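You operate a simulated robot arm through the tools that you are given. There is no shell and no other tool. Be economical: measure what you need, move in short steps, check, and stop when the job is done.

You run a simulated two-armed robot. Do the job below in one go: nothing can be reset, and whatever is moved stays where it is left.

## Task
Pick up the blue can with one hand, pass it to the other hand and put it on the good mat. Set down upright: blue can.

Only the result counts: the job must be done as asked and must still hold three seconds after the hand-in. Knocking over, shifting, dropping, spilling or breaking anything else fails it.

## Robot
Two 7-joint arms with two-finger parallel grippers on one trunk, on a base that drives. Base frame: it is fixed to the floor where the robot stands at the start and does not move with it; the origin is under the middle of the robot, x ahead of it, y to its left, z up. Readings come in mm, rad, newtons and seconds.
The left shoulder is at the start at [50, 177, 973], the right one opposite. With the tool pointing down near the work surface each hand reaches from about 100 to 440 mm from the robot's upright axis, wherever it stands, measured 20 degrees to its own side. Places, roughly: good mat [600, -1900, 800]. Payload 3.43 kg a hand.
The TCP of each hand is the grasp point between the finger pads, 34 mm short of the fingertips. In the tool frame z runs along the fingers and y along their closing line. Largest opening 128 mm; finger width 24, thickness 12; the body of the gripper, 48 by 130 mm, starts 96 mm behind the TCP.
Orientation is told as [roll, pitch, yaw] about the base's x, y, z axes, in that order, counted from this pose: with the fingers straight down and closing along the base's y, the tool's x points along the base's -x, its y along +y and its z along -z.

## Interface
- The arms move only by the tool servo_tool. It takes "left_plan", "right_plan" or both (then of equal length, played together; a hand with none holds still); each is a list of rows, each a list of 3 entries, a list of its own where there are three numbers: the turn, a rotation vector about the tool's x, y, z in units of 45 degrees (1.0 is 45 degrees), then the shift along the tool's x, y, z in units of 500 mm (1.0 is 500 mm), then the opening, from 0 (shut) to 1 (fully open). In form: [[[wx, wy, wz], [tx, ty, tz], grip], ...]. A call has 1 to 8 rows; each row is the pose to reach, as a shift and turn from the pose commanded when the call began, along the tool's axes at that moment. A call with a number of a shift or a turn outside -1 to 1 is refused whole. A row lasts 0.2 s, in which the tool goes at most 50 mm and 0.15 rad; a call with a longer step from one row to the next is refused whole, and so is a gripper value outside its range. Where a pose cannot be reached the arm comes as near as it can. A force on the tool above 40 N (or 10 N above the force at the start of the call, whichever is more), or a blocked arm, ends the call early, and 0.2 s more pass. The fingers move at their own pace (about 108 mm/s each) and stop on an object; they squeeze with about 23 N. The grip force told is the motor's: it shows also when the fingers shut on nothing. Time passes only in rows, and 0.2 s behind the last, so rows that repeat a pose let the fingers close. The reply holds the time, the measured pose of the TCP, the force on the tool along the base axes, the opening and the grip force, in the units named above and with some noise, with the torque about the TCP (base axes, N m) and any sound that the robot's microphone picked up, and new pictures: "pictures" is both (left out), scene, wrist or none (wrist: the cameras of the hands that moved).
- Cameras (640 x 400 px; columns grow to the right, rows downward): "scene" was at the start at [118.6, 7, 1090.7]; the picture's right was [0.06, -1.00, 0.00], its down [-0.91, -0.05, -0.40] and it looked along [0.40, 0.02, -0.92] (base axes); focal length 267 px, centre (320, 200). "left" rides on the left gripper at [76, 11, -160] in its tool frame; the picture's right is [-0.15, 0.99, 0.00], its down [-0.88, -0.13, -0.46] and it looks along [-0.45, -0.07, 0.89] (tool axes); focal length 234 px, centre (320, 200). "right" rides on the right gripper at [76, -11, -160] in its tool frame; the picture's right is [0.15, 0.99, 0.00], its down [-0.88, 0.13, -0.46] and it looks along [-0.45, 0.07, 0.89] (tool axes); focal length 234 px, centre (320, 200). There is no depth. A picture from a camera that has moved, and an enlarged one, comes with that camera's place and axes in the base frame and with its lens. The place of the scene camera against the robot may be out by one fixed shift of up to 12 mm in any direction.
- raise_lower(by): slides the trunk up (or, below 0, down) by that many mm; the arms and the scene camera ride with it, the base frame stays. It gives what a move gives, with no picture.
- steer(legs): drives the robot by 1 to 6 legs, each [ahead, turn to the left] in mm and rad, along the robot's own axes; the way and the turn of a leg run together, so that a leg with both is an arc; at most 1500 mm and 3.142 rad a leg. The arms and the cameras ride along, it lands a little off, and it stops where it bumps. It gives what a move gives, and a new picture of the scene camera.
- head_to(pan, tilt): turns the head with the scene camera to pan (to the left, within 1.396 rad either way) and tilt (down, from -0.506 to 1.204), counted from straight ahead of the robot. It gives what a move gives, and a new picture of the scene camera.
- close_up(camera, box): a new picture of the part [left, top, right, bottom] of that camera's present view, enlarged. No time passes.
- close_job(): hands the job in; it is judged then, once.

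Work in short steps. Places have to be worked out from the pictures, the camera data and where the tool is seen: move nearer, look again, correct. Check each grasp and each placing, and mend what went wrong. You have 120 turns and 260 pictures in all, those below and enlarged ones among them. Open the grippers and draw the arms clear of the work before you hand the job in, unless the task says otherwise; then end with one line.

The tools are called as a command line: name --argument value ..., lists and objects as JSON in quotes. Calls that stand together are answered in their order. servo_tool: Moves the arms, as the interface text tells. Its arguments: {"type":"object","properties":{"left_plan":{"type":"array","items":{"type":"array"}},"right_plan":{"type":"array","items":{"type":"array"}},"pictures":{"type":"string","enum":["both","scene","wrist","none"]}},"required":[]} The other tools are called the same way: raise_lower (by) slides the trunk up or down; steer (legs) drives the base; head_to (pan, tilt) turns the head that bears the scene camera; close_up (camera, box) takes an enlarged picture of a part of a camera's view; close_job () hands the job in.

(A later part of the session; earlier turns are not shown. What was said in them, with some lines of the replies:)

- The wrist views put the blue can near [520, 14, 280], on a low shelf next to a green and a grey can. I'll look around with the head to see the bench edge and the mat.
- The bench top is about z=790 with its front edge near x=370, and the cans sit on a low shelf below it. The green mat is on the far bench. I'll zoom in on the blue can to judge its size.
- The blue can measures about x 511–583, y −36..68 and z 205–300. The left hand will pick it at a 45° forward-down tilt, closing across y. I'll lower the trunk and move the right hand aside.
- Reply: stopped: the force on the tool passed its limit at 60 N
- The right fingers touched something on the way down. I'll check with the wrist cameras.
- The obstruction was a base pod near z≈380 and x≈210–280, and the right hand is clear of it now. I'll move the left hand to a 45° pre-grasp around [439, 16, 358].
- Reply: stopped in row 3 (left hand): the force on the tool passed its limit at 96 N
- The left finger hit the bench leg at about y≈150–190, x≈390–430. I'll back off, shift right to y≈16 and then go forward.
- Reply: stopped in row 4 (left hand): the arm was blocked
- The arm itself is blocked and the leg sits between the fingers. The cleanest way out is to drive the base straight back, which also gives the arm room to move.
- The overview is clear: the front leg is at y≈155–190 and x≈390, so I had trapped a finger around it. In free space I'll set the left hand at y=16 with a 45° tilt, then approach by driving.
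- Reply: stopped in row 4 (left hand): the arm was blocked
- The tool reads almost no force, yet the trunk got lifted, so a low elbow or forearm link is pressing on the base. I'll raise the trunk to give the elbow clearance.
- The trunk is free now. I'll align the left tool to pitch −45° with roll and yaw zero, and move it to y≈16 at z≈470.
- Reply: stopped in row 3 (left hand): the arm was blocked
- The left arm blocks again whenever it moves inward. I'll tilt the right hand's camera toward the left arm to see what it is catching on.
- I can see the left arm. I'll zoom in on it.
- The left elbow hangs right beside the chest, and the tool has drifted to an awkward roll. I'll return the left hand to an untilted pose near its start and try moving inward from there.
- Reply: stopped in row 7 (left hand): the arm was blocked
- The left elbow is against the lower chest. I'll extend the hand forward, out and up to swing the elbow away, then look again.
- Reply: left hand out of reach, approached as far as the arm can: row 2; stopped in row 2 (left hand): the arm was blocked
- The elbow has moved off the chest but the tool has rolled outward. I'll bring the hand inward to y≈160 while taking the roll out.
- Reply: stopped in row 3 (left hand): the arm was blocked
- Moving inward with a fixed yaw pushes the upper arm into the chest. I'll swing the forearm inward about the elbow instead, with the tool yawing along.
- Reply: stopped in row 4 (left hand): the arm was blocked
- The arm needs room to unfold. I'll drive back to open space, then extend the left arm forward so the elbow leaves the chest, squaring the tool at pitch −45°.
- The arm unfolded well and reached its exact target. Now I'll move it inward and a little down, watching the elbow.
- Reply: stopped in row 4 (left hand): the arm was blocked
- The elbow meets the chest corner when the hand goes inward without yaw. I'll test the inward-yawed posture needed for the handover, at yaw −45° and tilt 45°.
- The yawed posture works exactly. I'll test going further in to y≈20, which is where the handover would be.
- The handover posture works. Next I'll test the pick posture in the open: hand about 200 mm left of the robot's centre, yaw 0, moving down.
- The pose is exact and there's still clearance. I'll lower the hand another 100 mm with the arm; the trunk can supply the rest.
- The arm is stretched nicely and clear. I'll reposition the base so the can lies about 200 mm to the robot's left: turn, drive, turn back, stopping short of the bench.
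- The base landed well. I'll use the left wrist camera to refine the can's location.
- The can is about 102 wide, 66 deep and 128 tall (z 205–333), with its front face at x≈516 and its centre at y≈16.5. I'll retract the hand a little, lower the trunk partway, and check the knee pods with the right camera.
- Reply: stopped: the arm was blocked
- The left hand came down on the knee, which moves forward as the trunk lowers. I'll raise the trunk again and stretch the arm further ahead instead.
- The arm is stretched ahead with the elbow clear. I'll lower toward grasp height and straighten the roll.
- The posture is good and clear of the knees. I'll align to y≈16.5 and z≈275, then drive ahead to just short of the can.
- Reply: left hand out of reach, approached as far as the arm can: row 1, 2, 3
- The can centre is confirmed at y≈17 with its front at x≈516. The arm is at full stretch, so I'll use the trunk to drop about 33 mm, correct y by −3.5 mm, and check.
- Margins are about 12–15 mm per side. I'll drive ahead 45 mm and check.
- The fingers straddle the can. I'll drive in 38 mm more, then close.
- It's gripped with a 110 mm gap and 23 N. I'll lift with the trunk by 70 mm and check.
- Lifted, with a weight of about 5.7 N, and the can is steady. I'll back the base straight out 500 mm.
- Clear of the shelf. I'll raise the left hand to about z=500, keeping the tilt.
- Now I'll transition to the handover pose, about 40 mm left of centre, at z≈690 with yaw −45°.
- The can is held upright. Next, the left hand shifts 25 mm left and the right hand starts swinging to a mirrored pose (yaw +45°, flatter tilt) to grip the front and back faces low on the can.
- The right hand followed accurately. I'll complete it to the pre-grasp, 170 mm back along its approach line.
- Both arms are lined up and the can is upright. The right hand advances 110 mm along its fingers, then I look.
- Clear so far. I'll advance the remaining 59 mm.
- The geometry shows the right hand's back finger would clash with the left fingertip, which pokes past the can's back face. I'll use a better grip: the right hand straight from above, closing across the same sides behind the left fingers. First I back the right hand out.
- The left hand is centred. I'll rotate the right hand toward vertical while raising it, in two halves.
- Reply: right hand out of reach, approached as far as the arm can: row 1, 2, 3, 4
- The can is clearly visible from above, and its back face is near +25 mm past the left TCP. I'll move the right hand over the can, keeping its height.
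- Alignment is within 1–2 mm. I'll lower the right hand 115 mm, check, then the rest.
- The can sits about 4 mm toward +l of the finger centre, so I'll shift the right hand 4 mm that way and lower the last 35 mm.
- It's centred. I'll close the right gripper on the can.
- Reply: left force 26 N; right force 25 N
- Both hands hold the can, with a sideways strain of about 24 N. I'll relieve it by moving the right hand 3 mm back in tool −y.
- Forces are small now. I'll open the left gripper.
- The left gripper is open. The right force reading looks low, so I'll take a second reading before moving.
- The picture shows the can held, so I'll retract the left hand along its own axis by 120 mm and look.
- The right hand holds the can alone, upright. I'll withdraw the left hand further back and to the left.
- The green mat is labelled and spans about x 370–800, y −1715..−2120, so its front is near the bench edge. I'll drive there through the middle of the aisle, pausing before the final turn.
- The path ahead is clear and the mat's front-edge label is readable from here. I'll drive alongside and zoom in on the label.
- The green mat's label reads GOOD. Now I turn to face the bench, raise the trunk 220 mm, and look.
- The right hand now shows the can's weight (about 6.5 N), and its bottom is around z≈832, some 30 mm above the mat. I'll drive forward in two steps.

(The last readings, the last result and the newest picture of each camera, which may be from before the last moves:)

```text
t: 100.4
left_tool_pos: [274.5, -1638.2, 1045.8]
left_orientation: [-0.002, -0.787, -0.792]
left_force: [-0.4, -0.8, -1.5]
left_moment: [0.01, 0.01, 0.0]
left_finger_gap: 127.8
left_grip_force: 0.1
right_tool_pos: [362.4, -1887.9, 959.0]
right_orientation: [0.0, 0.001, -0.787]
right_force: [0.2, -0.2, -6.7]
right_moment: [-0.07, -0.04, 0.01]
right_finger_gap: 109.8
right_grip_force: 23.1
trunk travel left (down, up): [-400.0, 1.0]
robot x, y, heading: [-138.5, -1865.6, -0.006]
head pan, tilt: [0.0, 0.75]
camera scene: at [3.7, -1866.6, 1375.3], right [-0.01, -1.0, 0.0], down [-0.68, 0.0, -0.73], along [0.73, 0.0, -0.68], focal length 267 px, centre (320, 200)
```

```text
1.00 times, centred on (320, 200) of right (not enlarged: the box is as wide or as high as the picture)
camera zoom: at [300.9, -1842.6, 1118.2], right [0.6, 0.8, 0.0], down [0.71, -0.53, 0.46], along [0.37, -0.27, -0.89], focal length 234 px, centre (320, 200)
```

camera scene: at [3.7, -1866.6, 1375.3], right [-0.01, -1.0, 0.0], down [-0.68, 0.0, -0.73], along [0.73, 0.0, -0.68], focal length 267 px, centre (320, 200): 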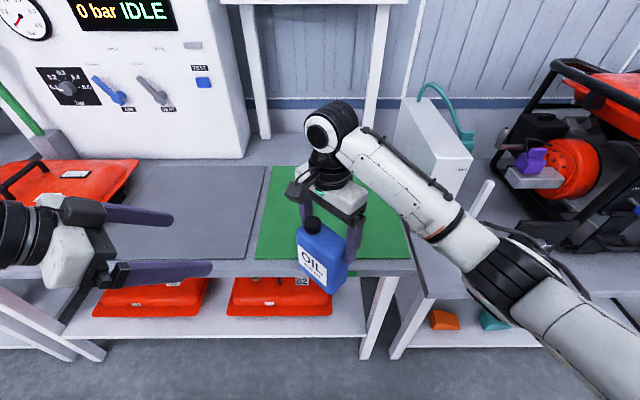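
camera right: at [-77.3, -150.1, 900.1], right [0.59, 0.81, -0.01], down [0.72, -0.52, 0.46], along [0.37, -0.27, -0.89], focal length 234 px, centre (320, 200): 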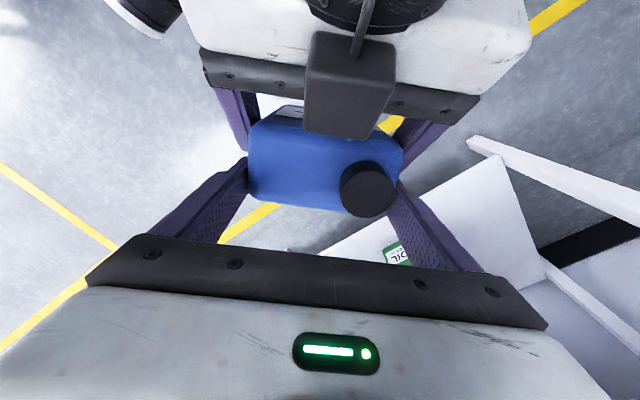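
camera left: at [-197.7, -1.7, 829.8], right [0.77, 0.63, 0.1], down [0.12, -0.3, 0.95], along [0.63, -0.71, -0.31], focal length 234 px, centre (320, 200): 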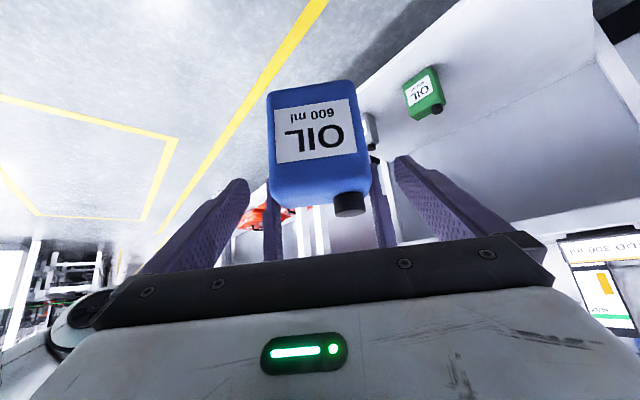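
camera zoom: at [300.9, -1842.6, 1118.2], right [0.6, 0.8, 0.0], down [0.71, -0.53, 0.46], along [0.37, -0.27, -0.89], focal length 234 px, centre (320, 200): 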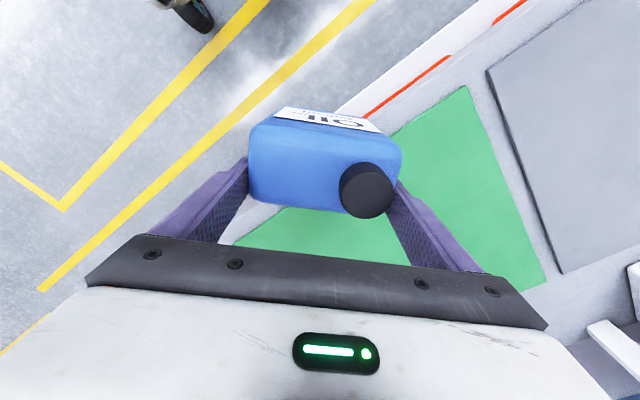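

The can hangs steady and the mat is directly ahead. I'll drive 150 mm more.

steer --legs '[[150, 0]]'

close_up --camera "scene" --box '[200, 130, 460, 330]'

close_up --camera "right" --box '[0, 0, 640, 400]'

```text
t: 101.7
left_tool_pos: [422.9, -1637.3, 1046.6]
left_orientation: [-0.003, -0.788, -0.793]
left_force: [0.0, 0.9, 0.1]
left_moment: [-0.02, 0.0, -0.04]
left_finger_gap: 127.9
left_grip_force: 0.0
right_tool_pos: [510.5, -1889.3, 957.8]
right_orientation: [-0.001, 0.002, -0.786]
right_force: [1.2, -0.8, -5.5]
right_moment: [-0.07, -0.04, 0.01]
right_finger_gap: 109.9
right_grip_force: 23.0
trunk travel left (down, up): [-400.0, 1.0]
robot x, y, heading: [9.8, -1870.1, -0.007]
head pan, tilt: [0.0, 0.75]
camera scene: at [152.0, -1867.5, 1375.3], right [-0.01, -1.0, 0.0], down [-0.68, 0.0, -0.73], along [0.73, 0.0, -0.68], focal length 267 px, centre (320, 200)
```

scene: 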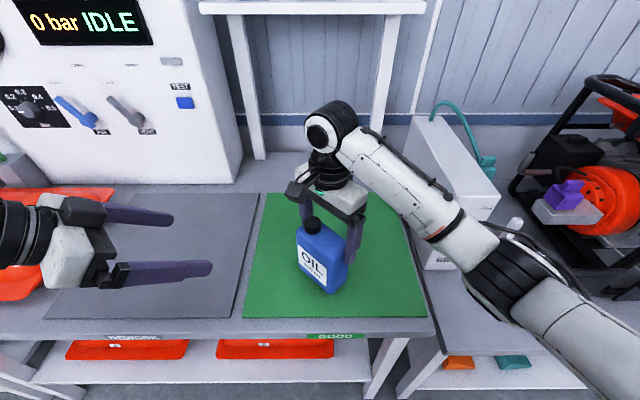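

```text
2.00 times, centred on (330, 230) of scene
camera zoom: at [152.0, -1867.5, 1375.3], right [-0.01, -1.0, 0.0], down [-0.68, 0.0, -0.73], along [0.73, 0.0, -0.68], focal length 534 px, centre (300, 140)
```

zoom: 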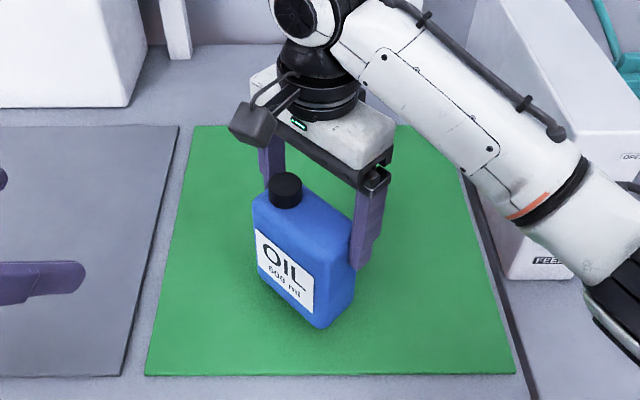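

```text
1.00 times, centred on (320, 200) of right (not enlarged: the box is as wide or as high as the picture)
camera zoom: at [449.1, -1843.5, 1118.2], right [0.6, 0.8, 0.0], down [0.71, -0.53, 0.46], along [0.37, -0.27, -0.89], focal length 234 px, centre (320, 200)
```

zoom: 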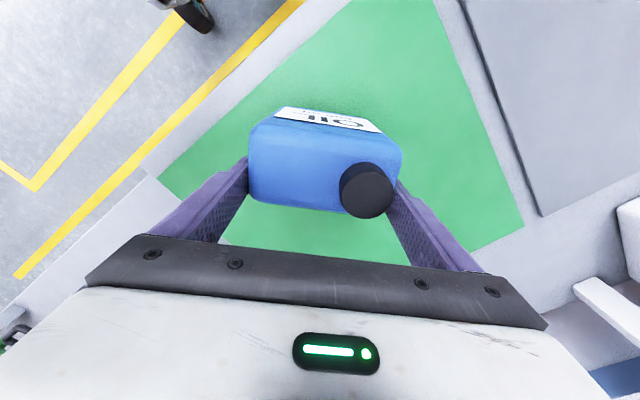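

The can is over the mat, well inside it. I'll lower slowly and watch the force.

servo_tool --right_plan '[[[0, 0, 0], [0, 0, 0.01], 0.4], [[0, 0, 0], [0, 0, 0.02], 0.4], [[0, 0, 0], [0, 0, 0.03], 0.4], [[0, 0, 0], [0, 0, 0.04], 0.4]]' --pictures "none"

```text
t: 102.7
left_tool_pos: [422.5, -1638.8, 1048.7]
left_orientation: [-0.001, -0.789, -0.793]
left_force: [0.2, 0.2, 1.4]
left_moment: [0.0, -0.03, -0.02]
left_finger_gap: 128.3
left_grip_force: 0.1
right_tool_pos: [509.8, -1890.4, 941.6]
right_orientation: [0.002, -0.002, -0.786]
right_force: [-0.2, -0.9, 5.2]
right_moment: [-0.35, 0.8, 0.09]
right_finger_gap: 109.9
right_grip_force: 22.5
trunk travel left (down, up): [-400.0, 1.0]
robot x, y, heading: [9.1, -1867.4, -0.005]
head pan, tilt: [0.0, 0.75]
```

Contact: the force went from −6 to +5 N. The can is resting on the mat, so I'll release it.

servo_tool --right_plan '[[[0, 0, 0], [0, 0, -0.003], 0.4], [[0, 0, 0], [0, 0, -0.003], 0.9], [[0, 0, 0], [0, 0, -0.003], 1], [[0, 0, 0], [0, 0, -0.003], 1]]' --pictures "wrist"

close_up --camera "scene" --box '[200, 130, 460, 330]'

```text
t: 103.7
left_tool_pos: [422.8, -1638.7, 1047.5]
left_orientation: [-0.002, -0.787, -0.792]
left_force: [-0.6, -0.7, 0.1]
left_moment: [0.01, 0.02, 0.02]
left_finger_gap: 128.1
left_grip_force: 0.1
right_tool_pos: [510.1, -1888.8, 940.3]
right_orientation: [0.002, 0.001, -0.787]
right_force: [0.3, 0.1, 0.4]
right_moment: [0.02, 0.01, 0.01]
right_finger_gap: 127.8
right_grip_force: 0.0
trunk travel left (down, up): [-400.0, 1.0]
robot x, y, heading: [8.2, -1868.5, -0.006]
head pan, tilt: [0.0, 0.75]
camera right: at [448.0, -1843.5, 1100.8], right [0.6, 0.8, 0.0], down [0.71, -0.53, 0.46], along [0.37, -0.27, -0.89], focal length 234 px, centre (320, 200)
```

right: 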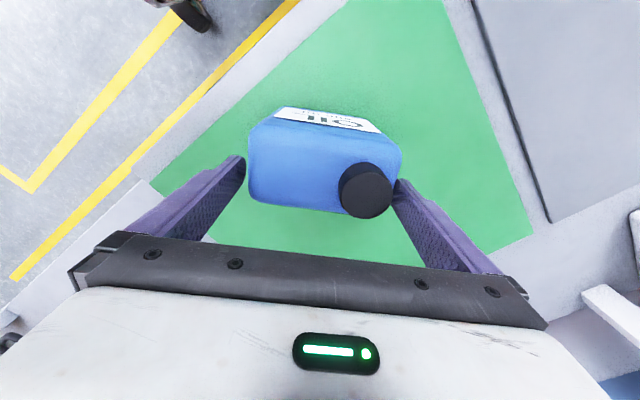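

```text
2.00 times, centred on (330, 230) of scene
camera zoom: at [150.6, -1867.5, 1375.6], right [-0.01, -1.0, 0.0], down [-0.68, 0.0, -0.73], along [0.73, 0.0, -0.68], focal length 534 px, centre (300, 140)
```

zoom: 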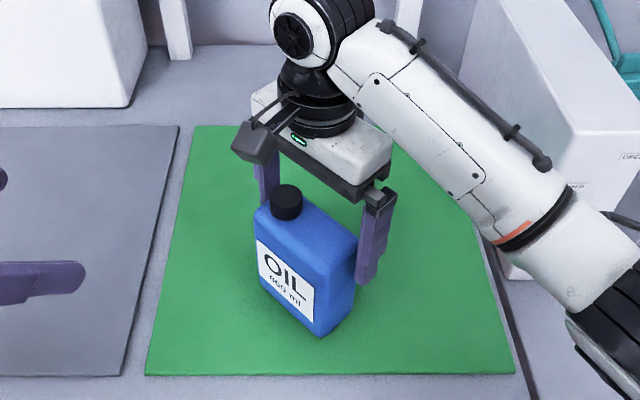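

The can stands upright and free. I'll raise the right hand straight up 120 mm.

servo_tool --right_plan '[[[0, 0, 0], [0, 0, -0.05], 1], [[0, 0, 0], [0, 0, -0.12], 1], [[0, 0, 0], [0, 0, -0.18], 1], [[0, 0, 0], [0, 0, -0.24], 1], [[0, 0, 0], [0, 0, -0.24], 1]]' --pictures "both"

```text
t: 104.9
left_tool_pos: [423.0, -1639.5, 1048.0]
left_orientation: [0.0, -0.784, -0.792]
left_force: [-0.2, -0.3, -0.3]
left_moment: [0.0, -0.02, -0.01]
left_finger_gap: 128.2
left_grip_force: 0.0
right_tool_pos: [509.6, -1891.1, 1062.2]
right_orientation: [-0.001, 0.0, -0.788]
right_force: [-0.2, 0.1, -0.7]
right_moment: [0.0, 0.0, 0.0]
right_finger_gap: 128.1
right_grip_force: 0.0
trunk travel left (down, up): [-400.0, 1.0]
robot x, y, heading: [7.1, -1869.7, -0.004]
head pan, tilt: [0.0, 0.75]
camera scene: at [150.7, -1867.6, 1375.5], right [-0.01, -1.0, 0.0], down [-0.68, 0.0, -0.73], along [0.73, 0.0, -0.68], focal length 267 px, centre (320, 200)
camera right: at [449.0, -1844.7, 1222.2], right [0.6, 0.8, 0.0], down [0.71, -0.53, 0.46], along [0.37, -0.27, -0.89], focal length 234 px, centre (320, 200)
```

scene: 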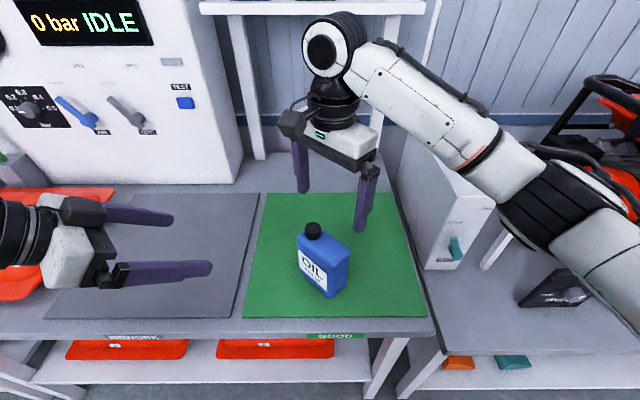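
right: 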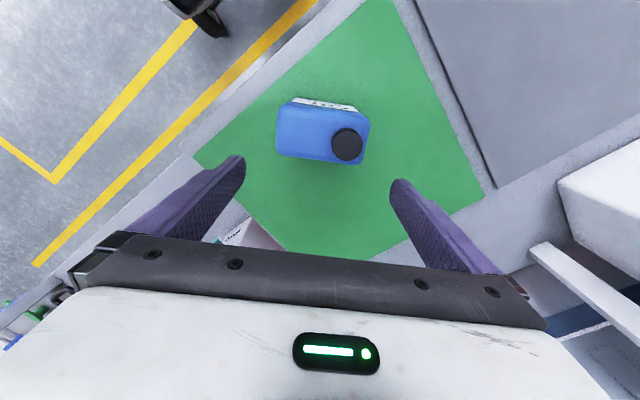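

The can stands on the GOOD mat. Now I back the robot away to draw both arms clear.

steer --legs '[[-400, 0]]'

close_up --camera "scene" --box '[220, 80, 460, 260]'

```text
t: 107.4
left_tool_pos: [29.6, -1637.0, 1046.4]
left_orientation: [-0.001, -0.79, -0.794]
left_force: [-0.4, -0.1, 0.8]
left_moment: [0.02, 0.0, 0.01]
left_finger_gap: 128.3
left_grip_force: 0.1
right_tool_pos: [117.3, -1888.3, 1062.0]
right_orientation: [0.002, -0.002, -0.786]
right_force: [0.2, 0.8, -0.6]
right_moment: [0.01, -0.02, 0.03]
right_finger_gap: 127.7
right_grip_force: 0.2
trunk travel left (down, up): [-400.0, 1.0]
robot x, y, heading: [-390.2, -1867.8, -0.009]
head pan, tilt: [0.0, 0.75]
camera scene: at [-243.0, -1865.0, 1375.7], right [-0.01, -1.0, 0.0], down [-0.68, 0.0, -0.73], along [0.73, 0.0, -0.68], focal length 267 px, centre (320, 200)
```

scene: 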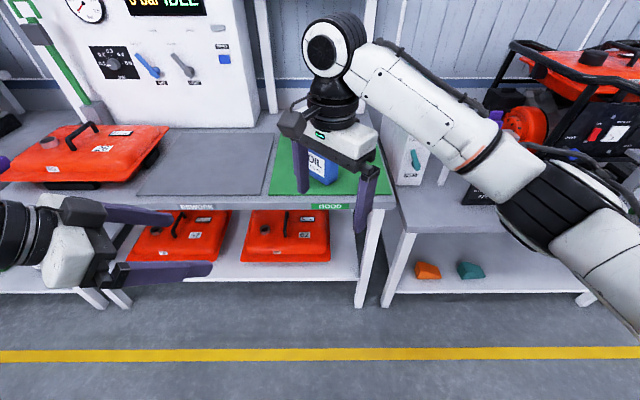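

```text
2.22 times, centred on (340, 170) of scene
camera zoom: at [-243.0, -1865.0, 1375.7], right [-0.01, -1.0, 0.0], down [-0.68, 0.0, -0.73], along [0.73, 0.0, -0.68], focal length 594 px, centre (276, 267)
```

zoom: 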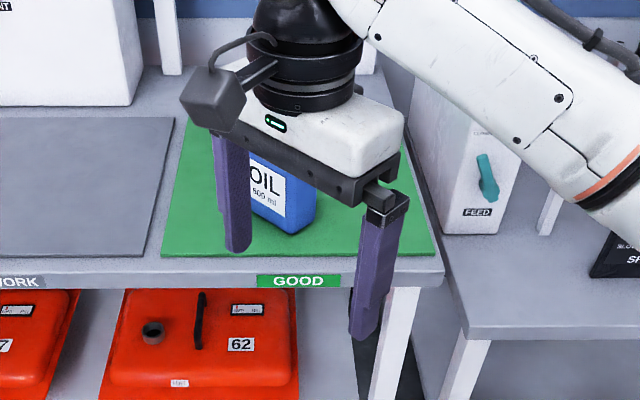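

The can stands upright on the GOOD mat, both grippers are open, and both arms are clear, so I'm handing in the job.

close_job

```text
The job is handed in.
```

The blue can was picked up with the left hand, passed to the right hand and set down upright on the GOOD mat; both grippers are open and the arms are clear.
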